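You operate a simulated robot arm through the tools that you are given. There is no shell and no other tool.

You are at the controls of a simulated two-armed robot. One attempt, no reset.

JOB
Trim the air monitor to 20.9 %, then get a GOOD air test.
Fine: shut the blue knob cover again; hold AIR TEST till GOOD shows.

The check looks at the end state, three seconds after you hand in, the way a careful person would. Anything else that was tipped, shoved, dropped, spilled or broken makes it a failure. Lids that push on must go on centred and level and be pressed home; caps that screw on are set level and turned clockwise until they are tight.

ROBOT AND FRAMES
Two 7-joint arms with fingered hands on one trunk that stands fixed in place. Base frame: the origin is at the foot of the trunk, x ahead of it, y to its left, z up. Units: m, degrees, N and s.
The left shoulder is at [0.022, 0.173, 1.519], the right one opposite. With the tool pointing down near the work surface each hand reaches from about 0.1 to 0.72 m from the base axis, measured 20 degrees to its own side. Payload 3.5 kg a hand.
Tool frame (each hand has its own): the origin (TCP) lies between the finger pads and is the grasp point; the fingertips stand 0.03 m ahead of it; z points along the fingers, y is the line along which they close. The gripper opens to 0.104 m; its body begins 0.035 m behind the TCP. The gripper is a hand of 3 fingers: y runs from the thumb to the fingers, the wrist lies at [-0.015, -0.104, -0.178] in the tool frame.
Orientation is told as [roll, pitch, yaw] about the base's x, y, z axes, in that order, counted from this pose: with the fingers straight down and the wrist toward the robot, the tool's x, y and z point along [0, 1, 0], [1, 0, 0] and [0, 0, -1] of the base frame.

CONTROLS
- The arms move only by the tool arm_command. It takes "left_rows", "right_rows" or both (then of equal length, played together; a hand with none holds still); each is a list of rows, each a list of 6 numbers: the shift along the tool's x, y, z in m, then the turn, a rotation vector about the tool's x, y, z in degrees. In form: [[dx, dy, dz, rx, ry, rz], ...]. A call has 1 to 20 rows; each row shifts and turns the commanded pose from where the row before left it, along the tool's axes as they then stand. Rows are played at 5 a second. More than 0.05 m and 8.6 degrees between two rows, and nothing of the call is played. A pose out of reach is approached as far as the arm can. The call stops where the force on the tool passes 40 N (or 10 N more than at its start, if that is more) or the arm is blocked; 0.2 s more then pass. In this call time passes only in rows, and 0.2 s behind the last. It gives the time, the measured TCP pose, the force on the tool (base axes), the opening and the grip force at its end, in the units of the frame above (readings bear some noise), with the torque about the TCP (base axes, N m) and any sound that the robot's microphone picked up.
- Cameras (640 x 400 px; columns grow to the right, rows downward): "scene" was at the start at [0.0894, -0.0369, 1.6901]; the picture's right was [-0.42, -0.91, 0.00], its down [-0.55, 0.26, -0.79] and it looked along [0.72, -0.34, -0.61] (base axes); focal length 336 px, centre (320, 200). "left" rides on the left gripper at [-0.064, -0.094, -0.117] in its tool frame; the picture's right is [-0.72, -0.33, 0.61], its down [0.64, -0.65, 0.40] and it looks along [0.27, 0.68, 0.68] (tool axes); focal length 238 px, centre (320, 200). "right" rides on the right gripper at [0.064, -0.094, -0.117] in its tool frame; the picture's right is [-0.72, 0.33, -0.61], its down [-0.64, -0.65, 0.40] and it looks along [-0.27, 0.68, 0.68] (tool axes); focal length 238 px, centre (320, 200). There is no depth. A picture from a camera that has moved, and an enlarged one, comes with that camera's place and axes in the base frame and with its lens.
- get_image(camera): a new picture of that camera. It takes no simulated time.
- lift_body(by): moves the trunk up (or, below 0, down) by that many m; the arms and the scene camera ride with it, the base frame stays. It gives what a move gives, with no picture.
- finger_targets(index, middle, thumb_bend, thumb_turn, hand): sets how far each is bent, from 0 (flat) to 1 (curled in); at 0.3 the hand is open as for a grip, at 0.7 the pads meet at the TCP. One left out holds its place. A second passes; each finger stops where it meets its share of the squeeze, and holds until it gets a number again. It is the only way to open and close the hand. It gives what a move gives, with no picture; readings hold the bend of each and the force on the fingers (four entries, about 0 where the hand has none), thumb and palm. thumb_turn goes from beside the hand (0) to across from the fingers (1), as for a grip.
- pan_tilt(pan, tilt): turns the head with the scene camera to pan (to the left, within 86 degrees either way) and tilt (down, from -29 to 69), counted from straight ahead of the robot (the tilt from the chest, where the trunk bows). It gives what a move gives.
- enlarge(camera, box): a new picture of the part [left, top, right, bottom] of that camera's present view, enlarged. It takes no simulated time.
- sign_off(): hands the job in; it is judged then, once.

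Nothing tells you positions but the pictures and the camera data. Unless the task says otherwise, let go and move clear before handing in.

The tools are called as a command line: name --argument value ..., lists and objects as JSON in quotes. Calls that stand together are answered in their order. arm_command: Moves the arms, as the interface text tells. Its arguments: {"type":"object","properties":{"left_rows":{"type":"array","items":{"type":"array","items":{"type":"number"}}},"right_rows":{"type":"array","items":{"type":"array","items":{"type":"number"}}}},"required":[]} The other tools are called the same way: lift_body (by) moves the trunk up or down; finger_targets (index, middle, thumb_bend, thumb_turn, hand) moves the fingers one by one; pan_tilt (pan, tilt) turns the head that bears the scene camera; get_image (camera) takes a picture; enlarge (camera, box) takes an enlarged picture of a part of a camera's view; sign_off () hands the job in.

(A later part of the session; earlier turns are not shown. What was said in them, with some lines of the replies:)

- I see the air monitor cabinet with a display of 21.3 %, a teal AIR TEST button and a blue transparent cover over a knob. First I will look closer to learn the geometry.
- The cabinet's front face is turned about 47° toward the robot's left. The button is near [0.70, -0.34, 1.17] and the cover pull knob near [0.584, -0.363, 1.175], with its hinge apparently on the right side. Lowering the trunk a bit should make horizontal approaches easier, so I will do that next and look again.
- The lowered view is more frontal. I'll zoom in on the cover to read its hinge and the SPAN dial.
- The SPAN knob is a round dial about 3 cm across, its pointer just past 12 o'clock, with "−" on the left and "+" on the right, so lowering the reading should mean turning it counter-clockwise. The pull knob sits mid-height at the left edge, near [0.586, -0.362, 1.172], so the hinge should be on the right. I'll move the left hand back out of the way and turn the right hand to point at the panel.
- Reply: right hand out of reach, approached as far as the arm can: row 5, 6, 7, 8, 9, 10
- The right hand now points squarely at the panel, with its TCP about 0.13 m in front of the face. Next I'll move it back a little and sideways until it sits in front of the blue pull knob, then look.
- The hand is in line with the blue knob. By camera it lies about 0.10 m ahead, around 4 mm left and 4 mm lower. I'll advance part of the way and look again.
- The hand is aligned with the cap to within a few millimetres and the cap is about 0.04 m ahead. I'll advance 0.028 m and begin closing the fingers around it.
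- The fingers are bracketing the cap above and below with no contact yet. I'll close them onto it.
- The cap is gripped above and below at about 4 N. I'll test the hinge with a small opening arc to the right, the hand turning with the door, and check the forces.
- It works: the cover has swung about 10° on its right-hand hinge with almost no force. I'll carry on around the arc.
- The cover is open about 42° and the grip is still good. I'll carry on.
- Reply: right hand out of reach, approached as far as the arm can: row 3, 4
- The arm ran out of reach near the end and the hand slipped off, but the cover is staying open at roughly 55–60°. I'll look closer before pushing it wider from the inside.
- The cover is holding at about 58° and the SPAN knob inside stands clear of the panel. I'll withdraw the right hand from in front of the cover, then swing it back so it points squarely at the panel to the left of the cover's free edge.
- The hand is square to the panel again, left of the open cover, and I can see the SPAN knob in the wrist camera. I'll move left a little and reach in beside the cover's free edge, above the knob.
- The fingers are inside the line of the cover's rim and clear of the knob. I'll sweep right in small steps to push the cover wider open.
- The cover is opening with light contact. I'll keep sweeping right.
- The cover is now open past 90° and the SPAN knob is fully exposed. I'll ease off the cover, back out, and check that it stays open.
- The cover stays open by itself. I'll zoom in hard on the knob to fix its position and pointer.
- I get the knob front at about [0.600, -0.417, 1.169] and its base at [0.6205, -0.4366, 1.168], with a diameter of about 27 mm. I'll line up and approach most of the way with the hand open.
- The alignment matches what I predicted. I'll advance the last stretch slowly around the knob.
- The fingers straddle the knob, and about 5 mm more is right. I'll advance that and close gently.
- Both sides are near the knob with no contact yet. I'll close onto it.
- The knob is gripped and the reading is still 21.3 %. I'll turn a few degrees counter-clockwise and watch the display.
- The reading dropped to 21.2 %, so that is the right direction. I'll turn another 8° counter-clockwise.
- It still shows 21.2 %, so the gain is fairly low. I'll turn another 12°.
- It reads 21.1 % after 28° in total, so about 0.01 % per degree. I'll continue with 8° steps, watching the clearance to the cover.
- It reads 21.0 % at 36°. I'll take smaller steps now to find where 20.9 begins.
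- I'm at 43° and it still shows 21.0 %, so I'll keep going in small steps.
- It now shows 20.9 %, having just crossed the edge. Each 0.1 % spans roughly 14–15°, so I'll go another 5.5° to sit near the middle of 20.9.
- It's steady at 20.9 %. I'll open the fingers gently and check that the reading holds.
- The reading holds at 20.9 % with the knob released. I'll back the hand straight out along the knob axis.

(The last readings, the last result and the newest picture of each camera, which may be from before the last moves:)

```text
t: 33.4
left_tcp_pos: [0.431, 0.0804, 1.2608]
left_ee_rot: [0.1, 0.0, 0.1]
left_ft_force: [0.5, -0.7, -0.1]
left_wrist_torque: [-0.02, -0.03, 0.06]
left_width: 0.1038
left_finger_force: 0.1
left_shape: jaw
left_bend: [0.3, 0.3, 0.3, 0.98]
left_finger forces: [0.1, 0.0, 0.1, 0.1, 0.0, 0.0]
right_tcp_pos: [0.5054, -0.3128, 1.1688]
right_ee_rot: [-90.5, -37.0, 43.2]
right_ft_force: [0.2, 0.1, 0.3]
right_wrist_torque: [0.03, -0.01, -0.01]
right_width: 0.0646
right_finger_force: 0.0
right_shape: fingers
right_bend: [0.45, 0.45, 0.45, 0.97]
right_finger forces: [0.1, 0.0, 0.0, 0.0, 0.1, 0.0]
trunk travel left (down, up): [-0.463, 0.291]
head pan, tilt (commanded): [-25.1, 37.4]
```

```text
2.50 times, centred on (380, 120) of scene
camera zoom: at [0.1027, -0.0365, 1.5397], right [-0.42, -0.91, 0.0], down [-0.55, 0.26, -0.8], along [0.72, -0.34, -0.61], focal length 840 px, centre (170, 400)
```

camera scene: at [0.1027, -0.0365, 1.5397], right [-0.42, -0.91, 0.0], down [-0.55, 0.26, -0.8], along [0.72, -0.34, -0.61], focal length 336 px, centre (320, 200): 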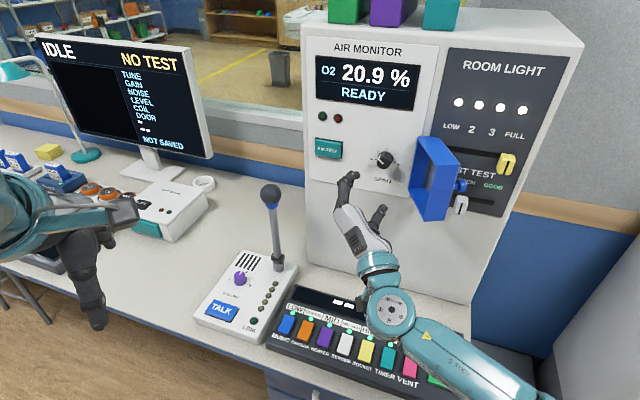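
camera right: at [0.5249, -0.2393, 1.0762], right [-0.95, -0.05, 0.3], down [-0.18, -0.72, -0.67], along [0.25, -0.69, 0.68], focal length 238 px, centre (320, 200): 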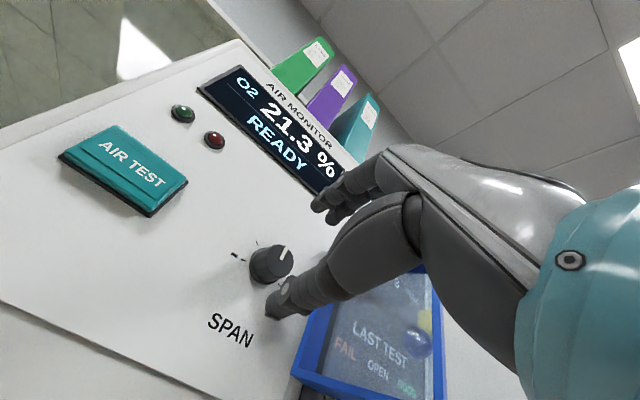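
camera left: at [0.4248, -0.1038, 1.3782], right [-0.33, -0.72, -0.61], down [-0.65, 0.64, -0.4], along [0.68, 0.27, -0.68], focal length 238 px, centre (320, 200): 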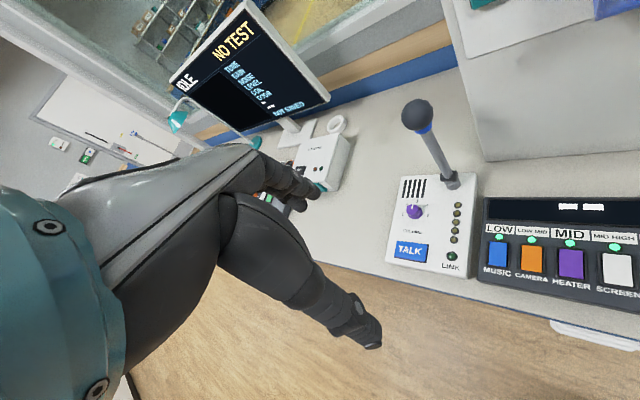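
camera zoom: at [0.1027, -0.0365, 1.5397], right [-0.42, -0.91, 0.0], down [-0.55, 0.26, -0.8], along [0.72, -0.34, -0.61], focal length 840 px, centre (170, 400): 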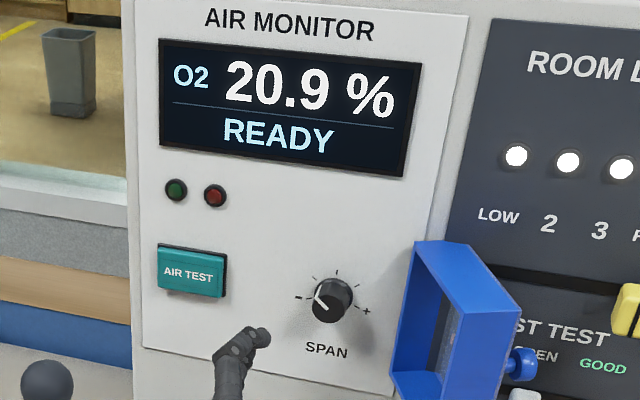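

The trim is set at 20.9 %. Now I'll undo the hand's roll and close the fingers, then bring the hand around to the right side of the open cover to swing it shut.

arm_command --right_rows '[[0, 0, -0.008, 0, 0, 0], [0, 0, 0, 0, 0, 7.8], [0, 0, 0, 0, 0, 7.8], [0, 0, 0, 0, 0, 7.8], [0, 0, 0, 0, 0, 7.8], [0, 0, 0, 0, 0, 7.8], [0, 0, 0, 0, 0, 7.8], [0, 0, 0, 0, 0, 7.8]]'

finger_targets --hand "right" --index 0.69 --middle 0.69 --thumb_bend 0.69

arm_command --right_rows '[[-0.0344, 0.0086, 0, 0, 0, 0], [-0.0344, 0.0086, 0, 0, 0, 0], [-0.0344, 0.0086, 0, 0, 0, 0], [-0.0344, 0.0086, 0, 0, 0, 0], [-0.0344, 0.0086, 0, 0, 0, 0]]'

get_image --camera "scene"

get_image --camera "right"

```text
t: 35.1
left_tcp_pos: [0.432, 0.0813, 1.2612]
left_ee_rot: [0.0, 0.0, 0.1]
left_ft_force: [-0.7, 0.3, 0.1]
left_wrist_torque: [-0.04, 0.0, 0.03]
left_width: 0.1036
left_finger_force: 0.1
left_shape: jaw
left_bend: [0.3, 0.3, 0.3, 0.98]
left_finger forces: [0.0, 0.0, 0.0, 0.1, 0.0, 0.0]
right_tcp_pos: [0.5007, -0.3074, 1.1687]
right_ee_rot: [101.0, -88.2, -148.0]
right_ft_force: [0.3, 0.1, 0.0]
right_wrist_torque: [0.01, 0.01, -0.02]
right_width: 0.0647
right_finger_force: 0.0
right_shape: fingers
right_bend: [0.45, 0.45, 0.45, 0.97]
right_finger forces: [0.0, 0.0, 0.0, 0.1, 0.0, 0.0]
trunk travel left (down, up): [-0.463, 0.291]
head pan, tilt (commanded): [-25.1, 37.4]
```

```text
t: 36.1
left_tcp_pos: [0.4321, 0.0806, 1.2605]
left_ee_rot: [0.0, 0.0, 0.1]
left_ft_force: [-0.3, -0.5, -0.3]
left_wrist_torque: [0.0, 0.0, -0.01]
left_width: 0.1039
left_finger_force: 0.0
left_shape: jaw
left_bend: [0.3, 0.3, 0.3, 0.98]
left_finger forces: [0.0, 0.0, 0.0, 0.0, 0.0, 0.0]
right_tcp_pos: [0.5001, -0.3095, 1.1689]
right_ee_rot: [100.1, -88.2, -147.1]
right_ft_force: [-0.6, -0.4, -0.1]
right_wrist_torque: [-0.03, -0.02, -0.02]
right_width: 0.004
right_finger_force: 0.1
right_shape: fingers
right_bend: [0.69, 0.69, 0.69, 0.97]
right_finger forces: [0.1, 0.2, 0.0, 0.1, 0.0, 0.0]
trunk travel left (down, up): [-0.463, 0.291]
head pan, tilt (commanded): [-25.1, 37.4]
```

```text
t: 37.4
left_tcp_pos: [0.4312, 0.0799, 1.2605]
left_ee_rot: [0.0, -0.1, 0.1]
left_ft_force: [0.1, 0.1, -0.2]
left_wrist_torque: [-0.03, 0.02, 0.01]
left_width: 0.1037
left_finger_force: 0.0
left_shape: jaw
left_bend: [0.3, 0.3, 0.3, 0.98]
left_finger forces: [0.0, 0.0, 0.0, 0.1, 0.0, 0.1]
right_tcp_pos: [0.374, -0.4259, 1.2065]
right_ee_rot: [101.0, -88.3, -148.1]
right_ft_force: [-0.1, -0.3, -0.3]
right_wrist_torque: [-0.01, 0.02, 0.01]
right_width: 0.0041
right_finger_force: 0.1
right_shape: fingers
right_bend: [0.69, 0.69, 0.69, 0.97]
right_finger forces: [0.0, 0.0, 0.0, 0.0, 0.0, 0.0]
trunk travel left (down, up): [-0.463, 0.291]
head pan, tilt (commanded): [-25.1, 37.4]
```

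```text
taken
camera scene: at [0.1024, -0.0373, 1.5397], right [-0.42, -0.91, 0.0], down [-0.55, 0.26, -0.8], along [0.72, -0.34, -0.61], focal length 336 px, centre (320, 200)
```

scene: 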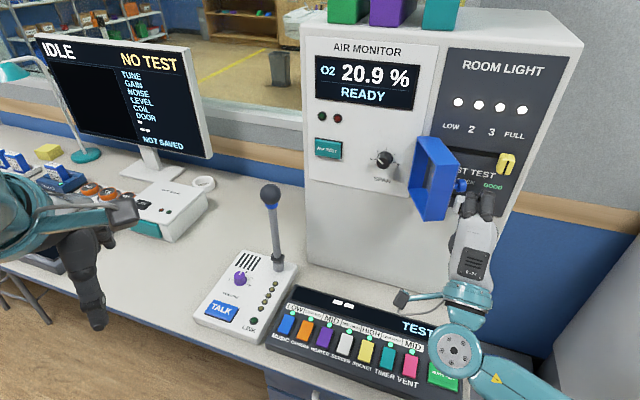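

```text
taken
camera right: at [0.3419, -0.2955, 1.114], right [-0.95, -0.05, 0.3], down [-0.18, -0.72, -0.67], along [0.25, -0.69, 0.68], focal length 238 px, centre (320, 200)
```

right: 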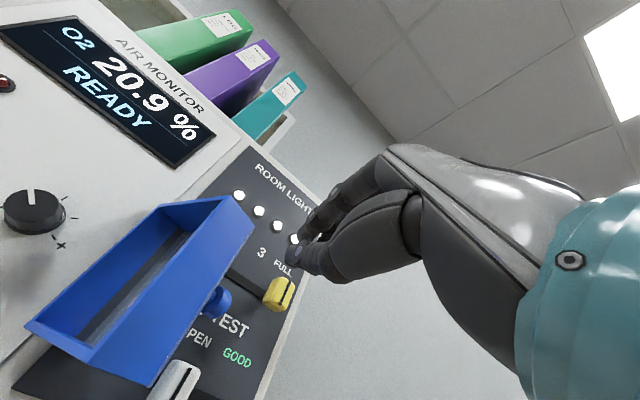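

The hand is to the right of the open cover with room to spare. I'll reach forward alongside it, above the pull knob and well off the sliders.

arm_command --right_rows '[[0, 0.008, 0.02, 0, 0, 0], [0, 0, 0.025, 0, 0, 0], [0, 0, 0.025, 0, 0, 0]]'

get_image --camera "right"

enlarge --camera "scene" --box '[380, 100, 540, 220]'

```text
t: 38.1
left_tcp_pos: [0.433, 0.0796, 1.2599]
left_ee_rot: [0.0, 0.2, 0.1]
left_ft_force: [-0.2, 0.0, -0.4]
left_wrist_torque: [0.0, 0.03, 0.0]
left_width: 0.1036
left_finger_force: 0.1
left_shape: jaw
left_bend: [0.3, 0.3, 0.3, 0.98]
left_finger forces: [0.0, 0.0, 0.1, 0.1, 0.0, 0.0]
right_tcp_pos: [0.4224, -0.478, 1.2133]
right_ee_rot: [98.5, -88.3, -145.5]
right_ft_force: [-0.2, 0.3, -1.0]
right_wrist_torque: [-0.02, 0.02, -0.01]
right_width: 0.004
right_finger_force: 0.1
right_shape: fingers
right_bend: [0.69, 0.69, 0.69, 0.97]
right_finger forces: [0.0, 0.1, 0.0, 0.0, 0.0, 0.0]
trunk travel left (down, up): [-0.463, 0.291]
head pan, tilt (commanded): [-25.1, 37.4]
```

```text
taken
camera right: at [0.3905, -0.3468, 1.121], right [-0.95, -0.05, 0.3], down [-0.18, -0.72, -0.67], along [0.25, -0.69, 0.68], focal length 238 px, centre (320, 200)
```

right: 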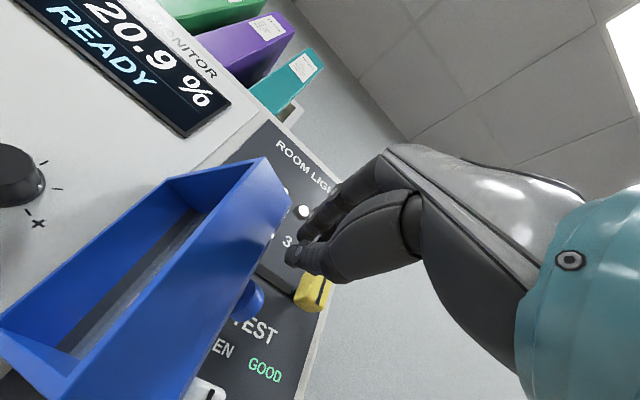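

```text
3.33 times, centred on (460, 160) of scene
camera zoom: at [0.1035, -0.0373, 1.5396], right [-0.42, -0.91, 0.0], down [-0.55, 0.26, -0.79], along [0.72, -0.34, -0.61], focal length 1120 px, centre (-147, 333)
```

zoom: 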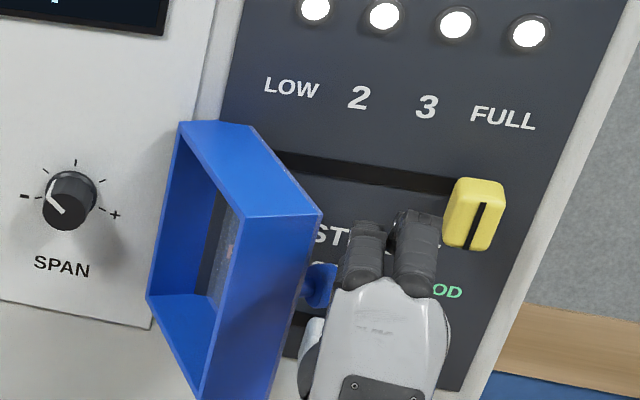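

Clear of everything. I'll push left against the outside of the cover in small steps.

arm_command --right_rows '[[0.0137, 0, -0.0013, 0, 0, 0], [0.0137, 0, -0.0013, 0, 0, 0], [0.0137, 0, -0.0014, 0, 0, 0], [0.0125, 0, -0.003, 0, 0, 0], [0.0125, 0, -0.003, 0, 0, 0]]'

get_image --camera "right"

enlarge --camera "scene" --box '[340, 100, 500, 220]'

```text
t: 39.4
left_tcp_pos: [0.4314, 0.0818, 1.2592]
left_ee_rot: [0.0, 0.1, 0.1]
left_ft_force: [-0.2, 0.0, -0.5]
left_wrist_torque: [0.0, 0.03, -0.05]
left_width: 0.104
left_finger_force: 0.0
left_shape: jaw
left_bend: [0.3, 0.3, 0.3, 0.98]
left_finger forces: [0.1, 0.1, 0.0, 0.1, 0.0, 0.1]
right_tcp_pos: [0.463, -0.4254, 1.2166]
right_ee_rot: [99.7, -88.3, -146.7]
right_ft_force: [-0.6, 0.1, -0.6]
right_wrist_torque: [0.02, -0.02, 0.0]
right_width: 0.0035
right_finger_force: 0.3
right_shape: fingers
right_bend: [0.69, 0.69, 0.69, 0.98]
right_finger forces: [0.1, 0.0, 0.0, 0.1, 0.1, 0.0]
trunk travel left (down, up): [-0.463, 0.291]
head pan, tilt (commanded): [-25.1, 37.4]
```

```text
taken
camera right: at [0.4324, -0.2942, 1.1233], right [-0.95, -0.05, 0.3], down [-0.18, -0.72, -0.67], along [0.25, -0.69, 0.68], focal length 238 px, centre (320, 200)
```

right: 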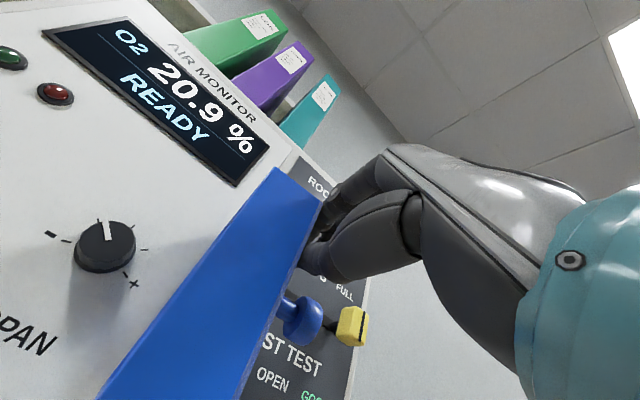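

```text
3.33 times, centred on (420, 160) of scene
camera zoom: at [0.1035, -0.0367, 1.5396], right [-0.42, -0.91, 0.0], down [-0.55, 0.26, -0.79], along [0.72, -0.34, -0.61], focal length 1120 px, centre (-13, 333)
```

zoom: 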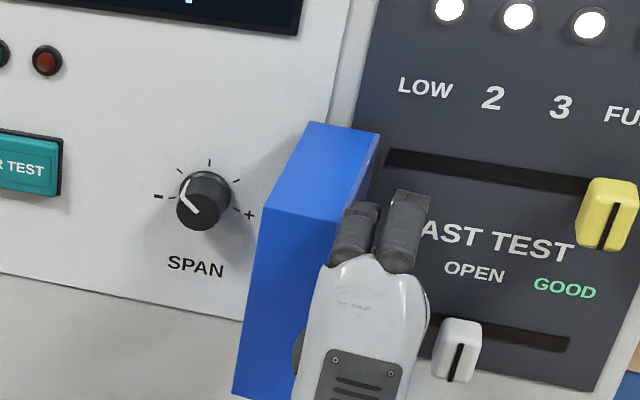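

The cover is swinging shut, now at about 75°. I'll follow it around.

arm_command --right_rows '[[0.015, 0, -0.002, 0, 0, 0], [0.015, 0, -0.002, 0, 0, 0], [0.0135, 0, 0.0025, 0, 0, 0], [0.0135, 0, 0.0025, 0, 0, 0]]'

get_image --camera "right"

enlarge --camera "scene" --box '[340, 100, 500, 220]'

```text
t: 40.4
left_tcp_pos: [0.4329, 0.0803, 1.2608]
left_ee_rot: [0.0, 0.0, 0.0]
left_ft_force: [-0.7, 0.1, 0.3]
left_wrist_torque: [0.04, 0.01, 0.03]
left_width: 0.1037
left_finger_force: 0.1
left_shape: jaw
left_bend: [0.3, 0.3, 0.3, 0.98]
left_finger forces: [0.1, 0.0, 0.0, 0.0, 0.1, 0.0]
right_tcp_pos: [0.504, -0.3871, 1.2185]
right_ee_rot: [100.6, -88.2, -147.6]
right_ft_force: [0.0, 0.3, 0.0]
right_wrist_torque: [0.0, 0.0, -0.03]
right_width: 0.0035
right_finger_force: 0.1
right_shape: fingers
right_bend: [0.69, 0.69, 0.69, 0.98]
right_finger forces: [0.0, 0.0, 0.0, 0.0, 0.0, 0.1]
trunk travel left (down, up): [-0.463, 0.291]
head pan, tilt (commanded): [-25.1, 37.4]
```

```text
taken
camera right: at [0.4737, -0.2569, 1.1249], right [-0.95, -0.05, 0.3], down [-0.18, -0.72, -0.67], along [0.25, -0.69, 0.68], focal length 238 px, centre (320, 200)
```

right: 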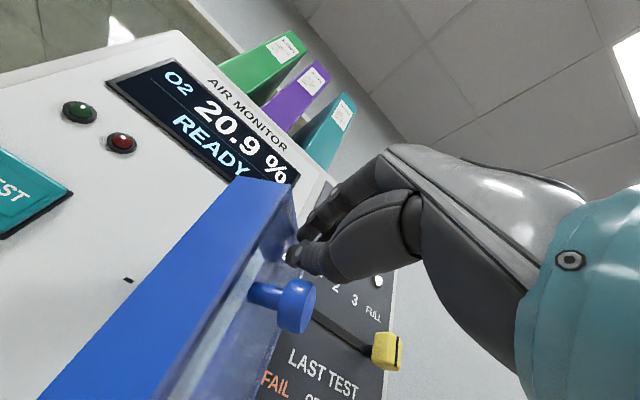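

```text
3.33 times, centred on (420, 160) of scene
camera zoom: at [0.1034, -0.0368, 1.5396], right [-0.42, -0.91, 0.0], down [-0.55, 0.26, -0.79], along [0.72, -0.34, -0.61], focal length 1120 px, centre (-13, 333)
```

zoom: 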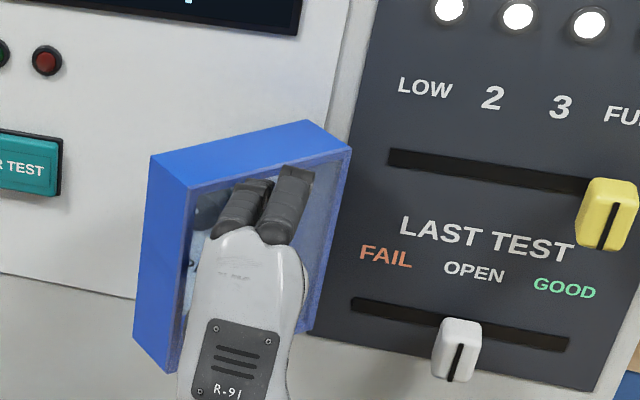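

It's at about 40° now and following well. I'll bring it the rest of the way toward the panel.

arm_command --right_rows '[[0.0125, 0, 0.007, 0, 0, 0], [0.0125, 0, 0.007, 0, 0, 0], [0.009, 0, 0.0085, 0, 0, 0]]'

get_image --camera "right"

enlarge --camera "scene" --box '[340, 100, 500, 220]'

```text
t: 41.1
left_tcp_pos: [0.4316, 0.0801, 1.2606]
left_ee_rot: [0.0, 0.0, 0.1]
left_ft_force: [-0.1, 0.4, 0.8]
left_wrist_torque: [0.0, -0.03, -0.01]
left_width: 0.1037
left_finger_force: 0.1
left_shape: jaw
left_bend: [0.3, 0.3, 0.3, 0.98]
left_finger forces: [0.0, 0.0, 0.0, 0.0, 0.0, 0.0]
right_tcp_pos: [0.5449, -0.3811, 1.2195]
right_ee_rot: [100.1, -88.3, -147.0]
right_ft_force: [-0.8, 0.7, -0.7]
right_wrist_torque: [0.06, -0.01, 0.01]
right_width: 0.0033
right_finger_force: 0.2
right_shape: fingers
right_bend: [0.69, 0.69, 0.69, 0.98]
right_finger forces: [0.0, 0.1, 0.0, 0.0, 0.0, 0.0]
trunk travel left (down, up): [-0.463, 0.291]
head pan, tilt (commanded): [-25.1, 37.4]
```

```text
taken
camera right: at [0.515, -0.2505, 1.1268], right [-0.95, -0.05, 0.3], down [-0.18, -0.72, -0.67], along [0.25, -0.69, 0.68], focal length 238 px, centre (320, 200)
```

right: 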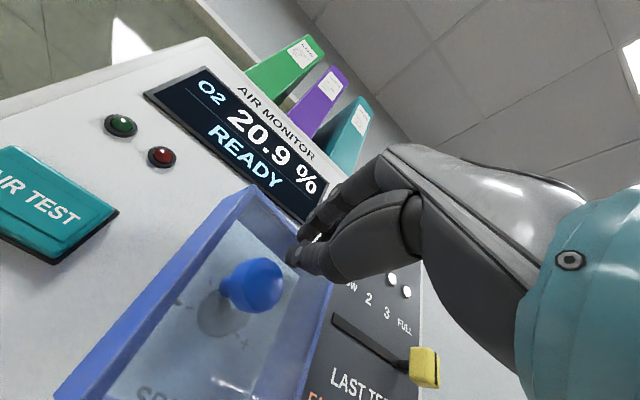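

```text
3.33 times, centred on (420, 160) of scene
camera zoom: at [0.1037, -0.0368, 1.5396], right [-0.42, -0.91, 0.0], down [-0.55, 0.26, -0.79], along [0.72, -0.34, -0.61], focal length 1120 px, centre (-13, 333)
```

zoom: 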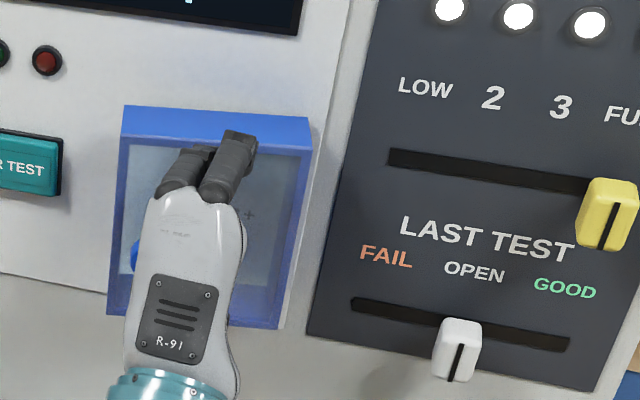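

It's nearly shut, about 15° open. I'll press on gently until it seats, watching the force.

arm_command --right_rows '[[0.01, 0, 0.007, 0, 0, 0], [0.005, 0, 0.005, 0, 0, 0]]'

get_image --camera "right"

enlarge --camera "scene" --box '[340, 100, 500, 220]'

```text
t: 41.8
left_tcp_pos: [0.4302, 0.0801, 1.2602]
left_ee_rot: [0.0, 0.1, 0.1]
left_ft_force: [-0.1, -0.2, 0.3]
left_wrist_torque: [0.03, 0.04, 0.02]
left_width: 0.1041
left_finger_force: 0.1
left_shape: jaw
left_bend: [0.3, 0.3, 0.3, 0.98]
left_finger forces: [0.1, 0.0, 0.0, 0.0, 0.0, 0.1]
right_tcp_pos: [0.5645, -0.3797, 1.2206]
right_ee_rot: [101.0, -88.3, -148.0]
right_ft_force: [-4.4, 2.6, -1.0]
right_wrist_torque: [0.05, 0.08, 0.02]
right_width: 0.0035
right_finger_force: 1.8
right_shape: fingers
right_bend: [0.69, 0.69, 0.69, 0.98]
right_finger forces: [0.0, 0.0, 0.0, 0.1, 4.4, 0.1]
trunk travel left (down, up): [-0.463, 0.291]
head pan, tilt (commanded): [-25.1, 37.4]
```

```text
taken
camera right: at [0.533, -0.2487, 1.1278], right [-0.95, -0.05, 0.3], down [-0.18, -0.72, -0.67], along [0.25, -0.69, 0.68], focal length 238 px, centre (320, 200)
```

right: 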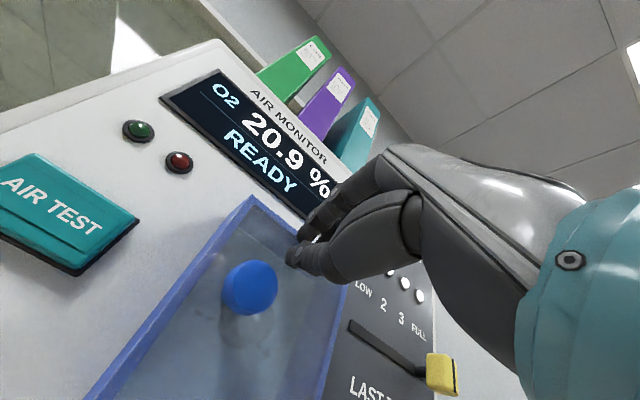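

```text
3.33 times, centred on (420, 160) of scene
camera zoom: at [0.1021, -0.0364, 1.5397], right [-0.42, -0.91, 0.0], down [-0.55, 0.26, -0.8], along [0.72, -0.34, -0.61], focal length 1120 px, centre (-13, 333)
```

zoom: 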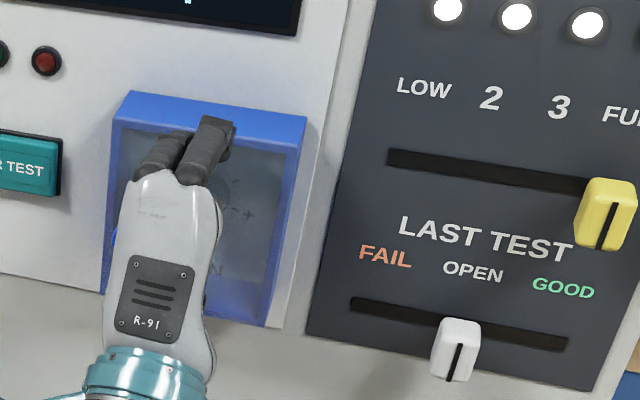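

There's contact force of about 5 N now. I'll press slightly more to seat the cover, then back off and compare with the starting look.

arm_command --right_rows '[[0, 0, 0.003, 0, 0, 0], [0, 0, 0.003, 0, 0, 0]]'

enlarge --camera "scene" --box '[340, 100, 500, 220]'

```text
t: 42.4
left_tcp_pos: [0.428, 0.0831, 1.2618]
left_ee_rot: [-0.1, 0.0, 0.2]
left_ft_force: [-0.5, 0.1, 0.4]
left_wrist_torque: [0.04, 0.0, 0.0]
left_width: 0.1038
left_finger_force: 0.0
left_shape: jaw
left_bend: [0.3, 0.3, 0.3, 0.98]
left_finger forces: [0.0, 0.0, 0.0, 0.0, 0.0, 0.1]
right_tcp_pos: [0.5644, -0.3783, 1.2204]
right_ee_rot: [106.4, -88.2, -153.2]
right_ft_force: [-22.8, 20.4, -6.1]
right_wrist_torque: [0.43, 0.47, 0.2]
right_width: 0.0044
right_finger_force: 15.7
right_shape: fingers
right_bend: [0.69, 0.69, 0.7, 0.98]
right_finger forces: [0.1, 0.1, 0.0, 0.0, 31.0, 0.1]
trunk travel left (down, up): [-0.463, 0.291]
head pan, tilt (commanded): [-25.1, 37.4]
```

```text
3.33 times, centred on (420, 160) of scene
camera zoom: at [0.0995, -0.0332, 1.5399], right [-0.42, -0.91, 0.0], down [-0.55, 0.26, -0.8], along [0.72, -0.34, -0.6], focal length 1120 px, centre (-13, 333)
```

zoom: 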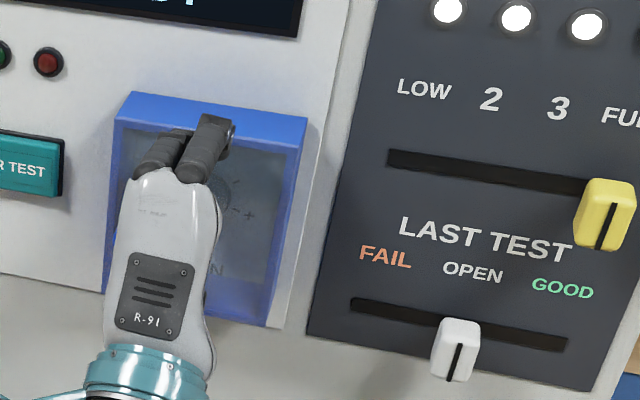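

That was a firm press (about 31 N) with no further movement, so the cover is home. I'll back off and look.

arm_command --right_rows '[[0, 0, -0.006, 0, 0, 0], [0, 0, -0.02, 0, 0, 0], [0, 0, -0.03, 0, 0, 0], [0, 0, -0.03, 0, 0, 0]]'

get_image --camera "scene"

enlarge --camera "scene" --box '[340, 115, 436, 205]'

get_image --camera "right"

```text
t: 43.4
left_tcp_pos: [0.4309, 0.0807, 1.2602]
left_ee_rot: [0.0, 0.1, 0.1]
left_ft_force: [-0.9, 0.1, 0.4]
left_wrist_torque: [-0.02, -0.01, -0.02]
left_width: 0.1035
left_finger_force: 0.0
left_shape: jaw
left_bend: [0.3, 0.3, 0.3, 0.98]
left_finger forces: [0.1, 0.0, 0.0, 0.0, 0.0, 0.1]
right_tcp_pos: [0.51, -0.3201, 1.2209]
right_ee_rot: [101.3, -88.3, -148.4]
right_ft_force: [0.7, 0.5, 0.2]
right_wrist_torque: [-0.01, 0.0, 0.0]
right_width: 0.0034
right_finger_force: 0.1
right_shape: fingers
right_bend: [0.69, 0.69, 0.69, 0.97]
right_finger forces: [0.0, 0.0, 0.1, 0.0, 0.0, 0.0]
trunk travel left (down, up): [-0.463, 0.291]
head pan, tilt (commanded): [-25.1, 37.4]
```

```text
taken
camera scene: at [0.1026, -0.0364, 1.5397], right [-0.42, -0.91, 0.0], down [-0.55, 0.26, -0.8], along [0.72, -0.34, -0.61], focal length 336 px, centre (320, 200)
```

scene: 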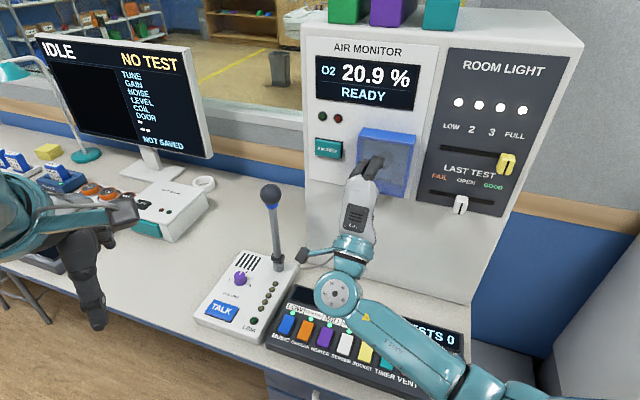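

```text
4.44 times, centred on (388, 160) of scene
camera zoom: at [0.1026, -0.0364, 1.5397], right [-0.42, -0.91, 0.0], down [-0.55, 0.26, -0.8], along [0.72, -0.34, -0.61], focal length 1494 px, centre (18, 378)
```

zoom: 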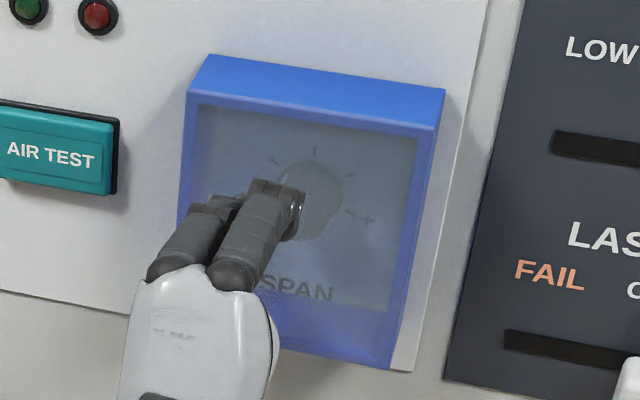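

```text
taken
camera right: at [0.4789, -0.1891, 1.1279], right [-0.95, -0.05, 0.3], down [-0.18, -0.72, -0.67], along [0.25, -0.69, 0.68], focal length 238 px, centre (320, 200)
```

right: 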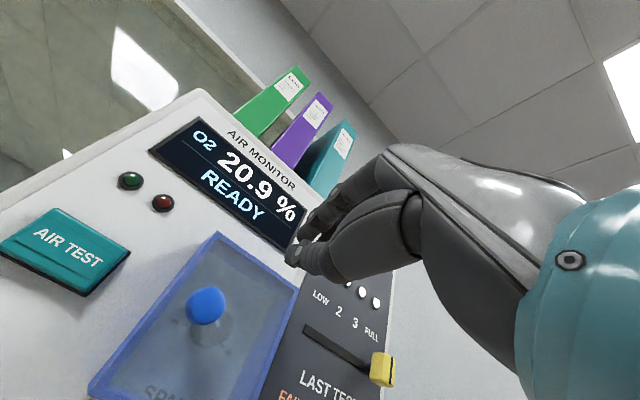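

The cover sits exactly where it did at the start, so it is shut, and the display still reads 20.9 %. Next is the AIR TEST button, near [0.70, -0.336, 1.17]. I'll move left in front of it and roll the hand a bit so the wrist camera keeps away from the microphone stalk.

arm_command --right_rows '[[0.032, -0.0115, 0, 0, 0, 0], [0.032, -0.0115, 0, 0, 0, 0], [0.032, -0.0115, 0, 0, 0, 0], [0.0315, -0.0115, 0, 0, 0, 0], [0, 0, 0, 0, 0, -7.5], [0, 0, 0, 0, 0, -7.5], [0, 0, 0, 0, 0, -7.5], [0, 0, 0, 0, 0, -7.5]]'

get_image --camera "scene"

get_image --camera "right"

get_image --camera "left"

```text
t: 45.1
left_tcp_pos: [0.4321, 0.0801, 1.2606]
left_ee_rot: [-0.1, 0.0, 0.0]
left_ft_force: [-0.4, 0.0, 0.2]
left_wrist_torque: [-0.03, 0.01, -0.01]
left_width: 0.1043
left_finger_force: 0.1
left_shape: jaw
left_bend: [0.3, 0.3, 0.3, 0.98]
left_finger forces: [0.0, 0.0, 0.0, 0.0, 0.1, 0.0]
right_tcp_pos: [0.6051, -0.2323, 1.1775]
right_ee_rot: [-90.7, -61.5, 43.5]
right_ft_force: [-0.7, -0.1, -0.5]
right_wrist_torque: [-0.01, 0.0, 0.0]
right_width: 0.0035
right_finger_force: 0.0
right_shape: fingers
right_bend: [0.69, 0.69, 0.69, 0.97]
right_finger forces: [0.1, 0.0, 0.1, 0.1, 0.0, 0.1]
trunk travel left (down, up): [-0.463, 0.291]
head pan, tilt (commanded): [-25.1, 37.4]
```

```text
taken
camera scene: at [0.1032, -0.0369, 1.5396], right [-0.42, -0.91, 0.0], down [-0.55, 0.26, -0.79], along [0.72, -0.34, -0.61], focal length 336 px, centre (320, 200)
```

scene: 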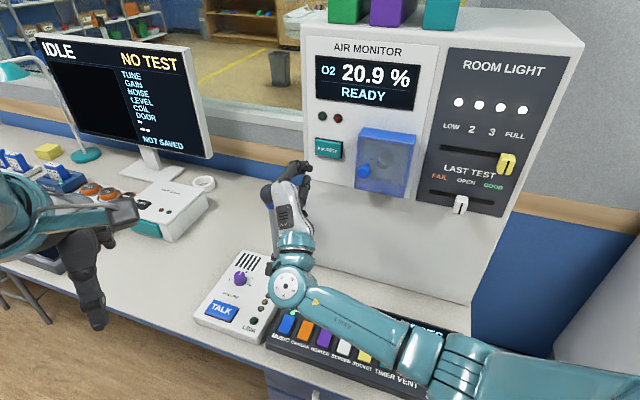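

```text
taken
camera right: at [0.533, -0.1398, 1.0638], right [-0.77, 0.13, 0.63], down [-0.36, -0.89, -0.27], along [0.53, -0.43, 0.73], focal length 238 px, centre (320, 200)
```

right: 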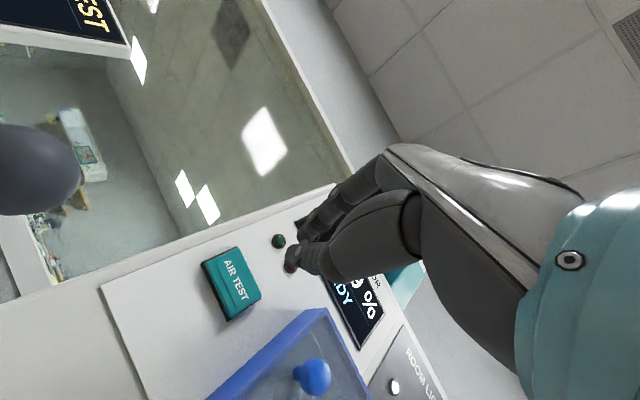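

```text
taken
camera left: at [0.3365, 0.016, 1.3785], right [-0.33, -0.72, -0.61], down [-0.65, 0.64, -0.4], along [0.68, 0.27, -0.68], focal length 238 px, centre (320, 200)
```

left: 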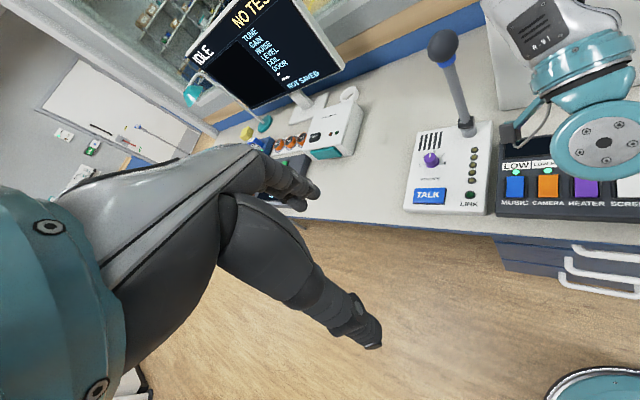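

The hand is in front of AIR TEST, and by camera the button is at about [0.709, -0.343, 1.167], roughly 0.12 m ahead of the fingertips. The mic ball is about 0.1 m to the side. I'll advance most of the way and check.

arm_command --right_rows '[[0.003, -0.0052, 0.025, 0, 0, 0], [0, 0, 0.025, 0, 0, 0], [0, 0, 0.025, 0, 0, 0], [0, 0, 0.025, 0, 0, 0]]'

get_image --camera "right"

enlarge --camera "scene" --box '[240, 100, 400, 220]'

```text
t: 46.1
left_tcp_pos: [0.4326, 0.0799, 1.2601]
left_ee_rot: [0.0, 0.1, 0.1]
left_ft_force: [0.2, 0.8, -0.3]
left_wrist_torque: [-0.01, 0.01, 0.02]
left_width: 0.1039
left_finger_force: 0.0
left_shape: jaw
left_bend: [0.3, 0.3, 0.3, 0.98]
left_finger forces: [0.0, 0.0, 0.0, 0.0, 0.0, 0.1]
right_tcp_pos: [0.6732, -0.3061, 1.1721]
right_ee_rot: [-90.6, -61.6, 43.5]
right_ft_force: [-0.2, 0.5, -1.7]
right_wrist_torque: [0.01, -0.04, 0.0]
right_width: 0.0035
right_finger_force: 0.0
right_shape: fingers
right_bend: [0.69, 0.69, 0.69, 0.97]
right_finger forces: [0.0, 0.0, 0.0, 0.0, 0.0, 0.0]
trunk travel left (down, up): [-0.463, 0.291]
head pan, tilt (commanded): [-25.1, 37.4]
```

```text
taken
camera right: at [0.6017, -0.2137, 1.0574], right [-0.77, 0.13, 0.63], down [-0.36, -0.89, -0.27], along [0.52, -0.43, 0.73], focal length 238 px, centre (320, 200)
```

right: 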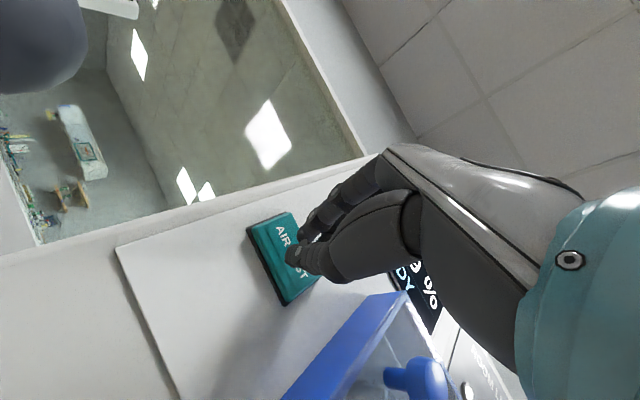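

```text
3.33 times, centred on (320, 160) of scene
camera zoom: at [0.1035, -0.0369, 1.5396], right [-0.42, -0.91, 0.0], down [-0.55, 0.26, -0.79], along [0.72, -0.34, -0.61], focal length 1120 px, centre (320, 333)
```

zoom: 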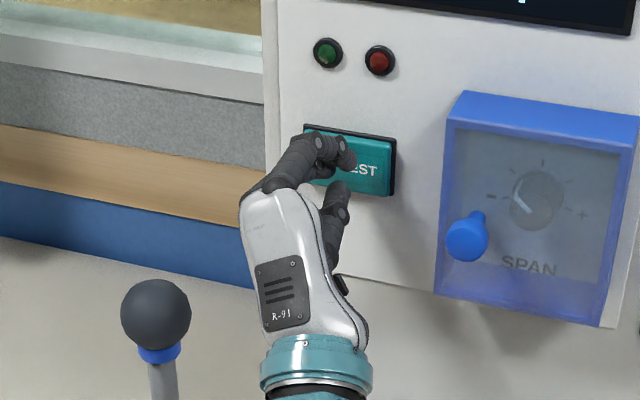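

The fingertips are right in front of the button and the mic stalk is well clear. I'll creep forward to contact.

arm_command --right_rows '[[0, 0, 0.01, 0, 0, 0], [0, 0, 0.006, 0, 0, 0]]'

enlarge --camera "scene" --box '[290, 40, 450, 200]'

enlarge --camera "right" --box '[200, 160, 400, 320]'

```text
t: 46.8
left_tcp_pos: [0.4297, 0.0821, 1.2605]
left_ee_rot: [0.0, 0.0, 0.0]
left_ft_force: [0.4, -0.8, 0.5]
left_wrist_torque: [0.0, 0.0, 0.03]
left_width: 0.1037
left_finger_force: 0.1
left_shape: jaw
left_bend: [0.3, 0.3, 0.3, 0.98]
left_finger forces: [0.1, 0.0, 0.1, 0.1, 0.1, 0.0]
right_tcp_pos: [0.6837, -0.3164, 1.1722]
right_ee_rot: [-90.6, -61.8, 43.6]
right_ft_force: [-4.0, 3.3, -1.5]
right_wrist_torque: [0.08, 0.05, 0.0]
right_width: 0.0031
right_finger_force: 2.4
right_shape: fingers
right_bend: [0.69, 0.69, 0.69, 0.98]
right_finger forces: [0.7, 0.0, 0.0, 0.1, 4.2, 0.1]
trunk travel left (down, up): [-0.463, 0.291]
head pan, tilt (commanded): [-25.1, 37.4]
heard: click
```

```text
2.50 times, centred on (370, 120) of scene
camera zoom: at [0.1022, -0.0361, 1.5397], right [-0.42, -0.91, 0.0], down [-0.55, 0.26, -0.8], along [0.72, -0.34, -0.61], focal length 840 px, centre (195, 400)
```

zoom: 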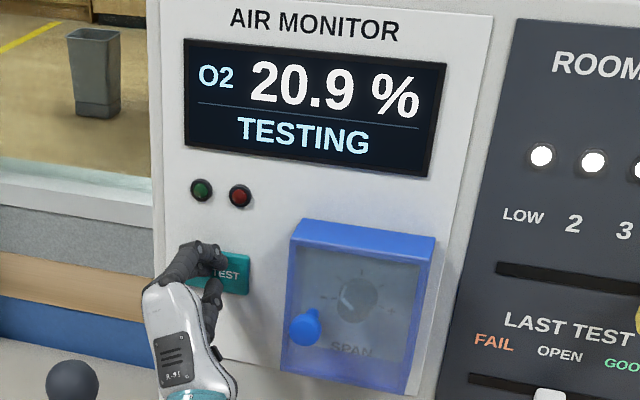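

```text
2.50 times, centred on (300, 240) of right
camera zoom: at [0.6116, -0.2238, 1.0579], right [-0.77, 0.12, 0.63], down [-0.36, -0.89, -0.27], along [0.53, -0.43, 0.73], focal length 596 px, centre (370, 100)
```

zoom: 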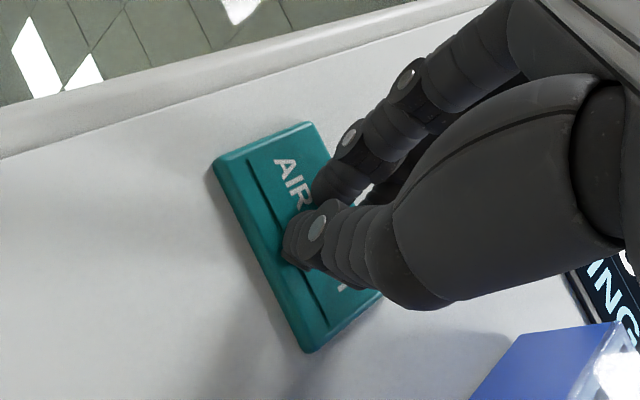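

Click heard and the display shows TESTING. I'll hold still and watch for GOOD.

arm_command --right_rows '[[0, 0, 0.001, 0, 0, 0], [0, 0, 0, 0, 0, 0], [0, 0, 0, 0, 0, 0], [0, 0, 0, 0, 0, 0], [0, 0, 0, 0, 0, 0]]'

enlarge --camera "scene" --box '[290, 40, 450, 200]'

```text
t: 48.0
left_tcp_pos: [0.4308, 0.0804, 1.2603]
left_ee_rot: [-0.1, 0.0, 0.1]
left_ft_force: [-0.8, 1.2, 0.7]
left_wrist_torque: [0.01, 0.02, 0.01]
left_width: 0.1037
left_finger_force: 0.1
left_shape: jaw
left_bend: [0.3, 0.3, 0.3, 0.98]
left_finger forces: [0.0, 0.0, 0.0, 0.0, 0.0, 0.0]
right_tcp_pos: [0.6836, -0.3184, 1.1722]
right_ee_rot: [-90.8, -61.6, 43.7]
right_ft_force: [-6.8, 6.3, -1.9]
right_wrist_torque: [0.14, 0.17, -0.01]
right_width: 0.0035
right_finger_force: 4.7
right_shape: fingers
right_bend: [0.69, 0.69, 0.69, 0.97]
right_finger forces: [1.0, 0.0, 0.1, 0.0, 8.4, 0.0]
trunk travel left (down, up): [-0.463, 0.291]
head pan, tilt (commanded): [-25.1, 37.4]
```

```text
2.50 times, centred on (370, 120) of scene
camera zoom: at [0.1022, -0.0358, 1.5397], right [-0.42, -0.91, 0.0], down [-0.55, 0.26, -0.8], along [0.72, -0.34, -0.61], focal length 840 px, centre (195, 400)
```

zoom: 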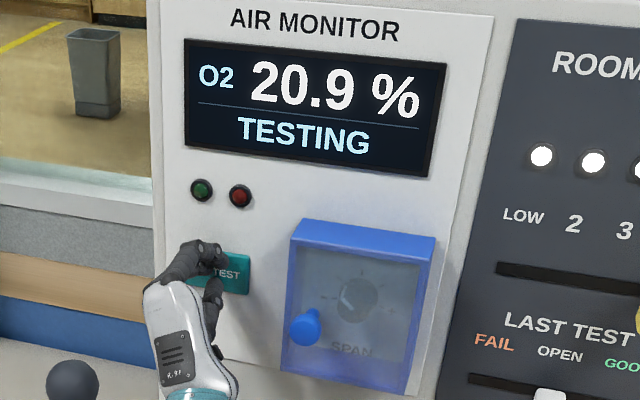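

Still TESTING with about 9 N on the button, so I'll keep holding.

arm_command --right_rows '[[0, 0, 0, 0, 0, 0], [0, 0, 0, 0, 0, 0], [0, 0, 0, 0, 0, 0], [0, 0, 0, 0, 0, 0], [0, 0, 0, 0, 0, 0]]'

enlarge --camera "scene" --box '[290, 40, 450, 200]'

```text
t: 49.1
left_tcp_pos: [0.4302, 0.0808, 1.2608]
left_ee_rot: [0.0, 0.1, 0.1]
left_ft_force: [0.0, 0.5, 0.3]
left_wrist_torque: [0.03, 0.0, -0.01]
left_width: 0.1034
left_finger_force: 0.0
left_shape: jaw
left_bend: [0.3, 0.3, 0.3, 0.98]
left_finger forces: [0.0, 0.0, 0.1, 0.0, 0.0, 0.0]
right_tcp_pos: [0.6836, -0.3169, 1.1739]
right_ee_rot: [-90.7, -61.6, 43.6]
right_ft_force: [-7.6, 6.3, -2.3]
right_wrist_torque: [0.13, 0.17, 0.02]
right_width: 0.0035
right_finger_force: 4.8
right_shape: fingers
right_bend: [0.69, 0.69, 0.69, 0.97]
right_finger forces: [1.1, 0.0, 0.0, 0.0, 8.6, 0.0]
trunk travel left (down, up): [-0.463, 0.291]
head pan, tilt (commanded): [-25.1, 37.4]
```

```text
2.50 times, centred on (370, 120) of scene
camera zoom: at [0.1022, -0.0358, 1.5397], right [-0.42, -0.91, 0.0], down [-0.55, 0.26, -0.8], along [0.72, -0.34, -0.61], focal length 840 px, centre (195, 400)
```

zoom: 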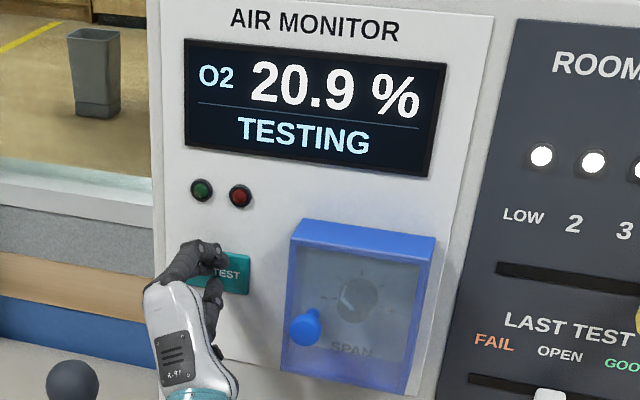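

arm_command --right_rows '[[0, 0, 0, 0, 0, 0], [0, 0, 0, 0, 0, 0], [0, 0, 0, 0, 0, 0], [0, 0, 0, 0, 0, 0], [0, 0, 0, 0, 0, 0]]'

enlarge --camera "scene" --box '[290, 40, 450, 200]'

```text
t: 50.4
left_tcp_pos: [0.4321, 0.0808, 1.2607]
left_ee_rot: [0.0, 0.0, 0.1]
left_ft_force: [-0.4, -0.3, 0.0]
left_wrist_torque: [0.0, -0.02, -0.01]
left_width: 0.1035
left_finger_force: 0.0
left_shape: jaw
left_bend: [0.3, 0.3, 0.3, 0.98]
left_finger forces: [0.0, 0.1, 0.1, 0.1, 0.0, 0.0]
right_tcp_pos: [0.6834, -0.3188, 1.1736]
right_ee_rot: [-90.6, -61.6, 43.6]
right_ft_force: [-7.3, 7.2, -2.2]
right_wrist_torque: [0.12, 0.15, 0.03]
right_width: 0.0034
right_finger_force: 5.0
right_shape: fingers
right_bend: [0.69, 0.69, 0.69, 0.97]
right_finger forces: [1.1, 0.0, 0.0, 0.1, 8.5, 0.1]
trunk travel left (down, up): [-0.463, 0.291]
head pan, tilt (commanded): [-25.1, 37.4]
```

```text
2.50 times, centred on (370, 120) of scene
camera zoom: at [0.1022, -0.0358, 1.5397], right [-0.42, -0.91, 0.0], down [-0.55, 0.26, -0.8], along [0.72, -0.34, -0.61], focal length 840 px, centre (195, 400)
```

zoom: 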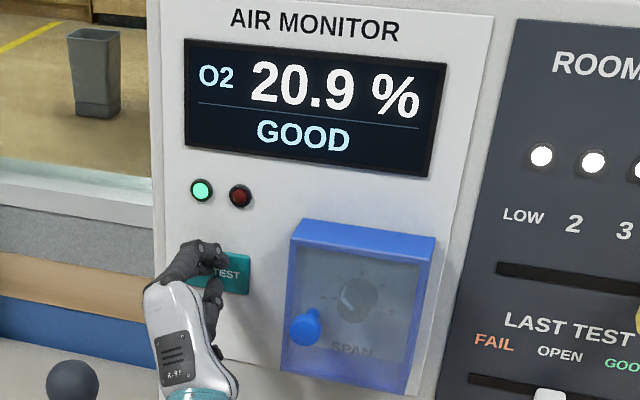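

GOOD shows and the green lamp is lit. I'll withdraw straight back from the button and verify that everything holds.

arm_command --right_rows '[[0, 0, -0.01, 0, 0, 0], [0, 0, -0.02, 0, 0, 0], [0, 0, -0.03, 0, 0, 0], [0, 0, -0.035, 0, 0, 0], [0, 0, -0.035, 0, 0, 0]]'

get_image --camera "scene"

enlarge --camera "scene" --box '[290, 40, 450, 200]'

```text
t: 51.5
left_tcp_pos: [0.43, 0.0799, 1.2604]
left_ee_rot: [0.0, 0.0, 0.1]
left_ft_force: [-0.1, -0.5, 0.0]
left_wrist_torque: [-0.01, 0.02, -0.01]
left_width: 0.1037
left_finger_force: 0.0
left_shape: jaw
left_bend: [0.3, 0.3, 0.3, 0.98]
left_finger forces: [0.0, 0.1, 0.0, 0.1, 0.0, 0.0]
right_tcp_pos: [0.5959, -0.2234, 1.1698]
right_ee_rot: [-90.7, -61.8, 43.4]
right_ft_force: [-0.9, -0.2, -0.4]
right_wrist_torque: [0.01, 0.02, 0.01]
right_width: 0.0031
right_finger_force: 0.0
right_shape: fingers
right_bend: [0.69, 0.69, 0.69, 0.97]
right_finger forces: [0.0, 0.0, 0.0, 0.1, 0.1, 0.1]
trunk travel left (down, up): [-0.463, 0.291]
head pan, tilt (commanded): [-25.1, 37.4]
```

```text
taken
camera scene: at [0.1029, -0.0367, 1.5397], right [-0.42, -0.91, 0.0], down [-0.55, 0.26, -0.79], along [0.72, -0.34, -0.61], focal length 336 px, centre (320, 200)
```

scene: 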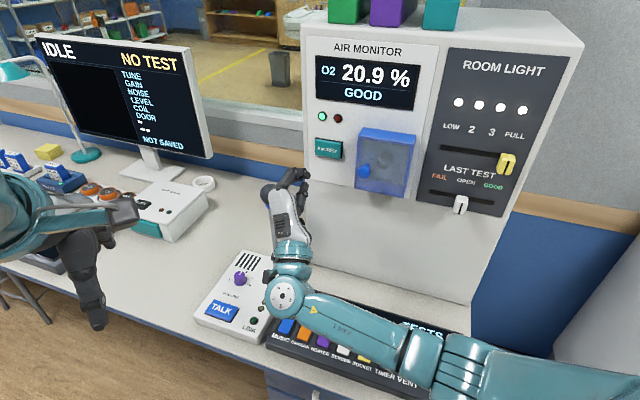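

```text
2.50 times, centred on (370, 120) of scene
camera zoom: at [0.1029, -0.0367, 1.5397], right [-0.42, -0.91, 0.0], down [-0.55, 0.26, -0.79], along [0.72, -0.34, -0.61], focal length 840 px, centre (195, 400)
```

zoom: 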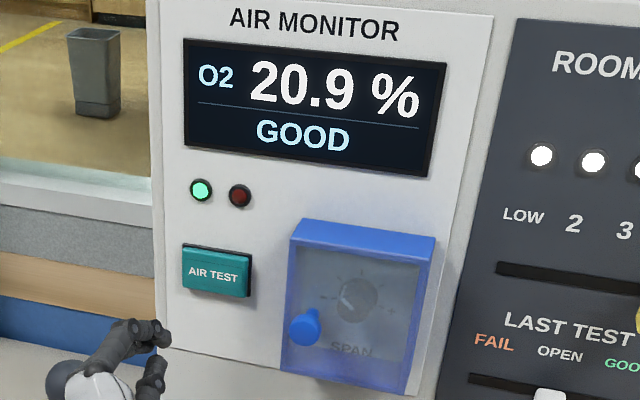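

GOOD and 20.9 % remain, and the cover is shut. I'll move the hand a bit further up and away and check the rest of the desk.

arm_command --right_rows '[[-0.015, 0.026, -0.01, 0, 0, 0], [-0.015, 0.026, -0.01, 0, 0, 0], [-0.035, -0.02, -0.015, 0, 0, 0], [-0.035, -0.02, -0.015, 0, 0, 0], [-0.035, -0.02, -0.01, 0, 0, 0]]'

get_image --camera "scene"

enlarge --camera "scene" --box '[300, 30, 540, 220]'

get_image --camera "left"

```text
t: 52.8
left_tcp_pos: [0.4303, 0.0791, 1.2623]
left_ee_rot: [0.2, 0.1, 0.0]
left_ft_force: [-0.6, 0.2, 0.5]
left_wrist_torque: [0.04, -0.03, -0.01]
left_width: 0.1037
left_finger_force: 0.0
left_shape: jaw
left_bend: [0.3, 0.3, 0.3, 0.98]
left_finger forces: [0.0, 0.0, 0.0, 0.0, 0.0, 0.1]
right_tcp_pos: [0.4636, -0.266, 1.2304]
right_ee_rot: [-90.7, -61.6, 43.6]
right_ft_force: [0.5, 0.2, 0.4]
right_wrist_torque: [0.0, 0.0, 0.03]
right_width: 0.0031
right_finger_force: 0.0
right_shape: fingers
right_bend: [0.69, 0.69, 0.69, 0.97]
right_finger forces: [0.0, 0.0, 0.0, 0.1, 0.1, 0.0]
trunk travel left (down, up): [-0.463, 0.291]
head pan, tilt (commanded): [-25.1, 37.4]
```

```text
taken
camera scene: at [0.102, -0.0377, 1.5397], right [-0.42, -0.91, 0.0], down [-0.55, 0.26, -0.8], along [0.72, -0.34, -0.61], focal length 336 px, centre (320, 200)
```

scene: 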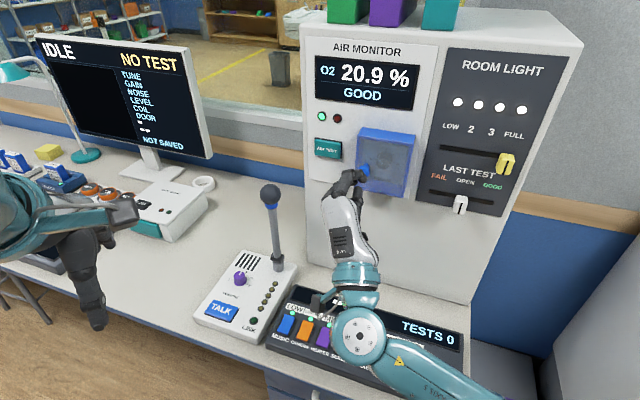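

```text
2.11 times, centred on (420, 125) of scene
camera zoom: at [0.102, -0.0377, 1.5397], right [-0.42, -0.91, 0.0], down [-0.55, 0.26, -0.8], along [0.72, -0.34, -0.61], focal length 707 px, centre (110, 358)
```

zoom: 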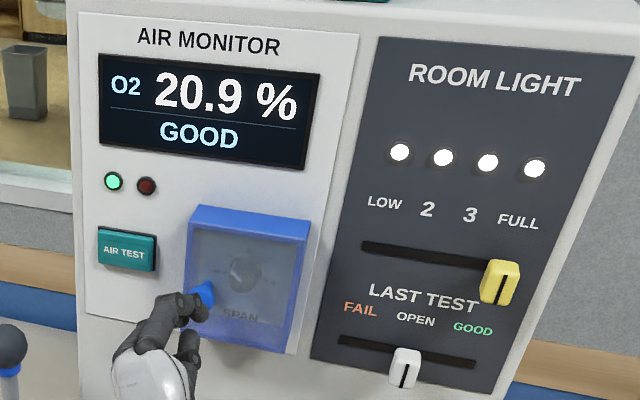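

```text
taken
camera left: at [0.3354, 0.0152, 1.3788], right [-0.33, -0.72, -0.61], down [-0.65, 0.64, -0.4], along [0.68, 0.27, -0.68], focal length 238 px, centre (320, 200)
```

left: 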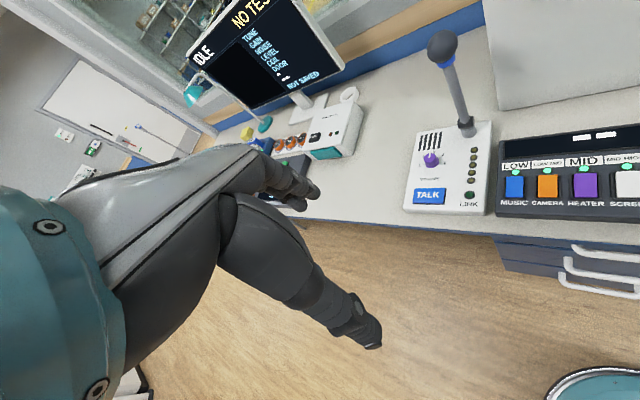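

The display reads 20.9 % and GOOD with the green lamp lit. The blue cover is shut, the sliders, mic and console look unchanged, and the hand is clear, so I'm handing in.

sign_off

```text
The job is handed in.
```

The air monitor is trimmed to 20.9 % and passed its air test. When I handed in, the display read 20.9 % and GOOD, and the green lamp was lit.

- **Trim:** I turned the SPAN knob counter-clockwise from 21.3 % until it read 20.9 %. I then went a little past the point where 20.9 first appeared, so the setting is near the middle of that step.
- **Cover:** The blue knob cover is shut again. I pressed it home at about 31 N, and in the camera picture it sits where it did at the start.
- **Air test:** I held AIR TEST for about four seconds until GOOD showed, then let go.

As far as the last pictures show, the sliders, microphone stand and console have not moved. Both hands are clear of the equipment.
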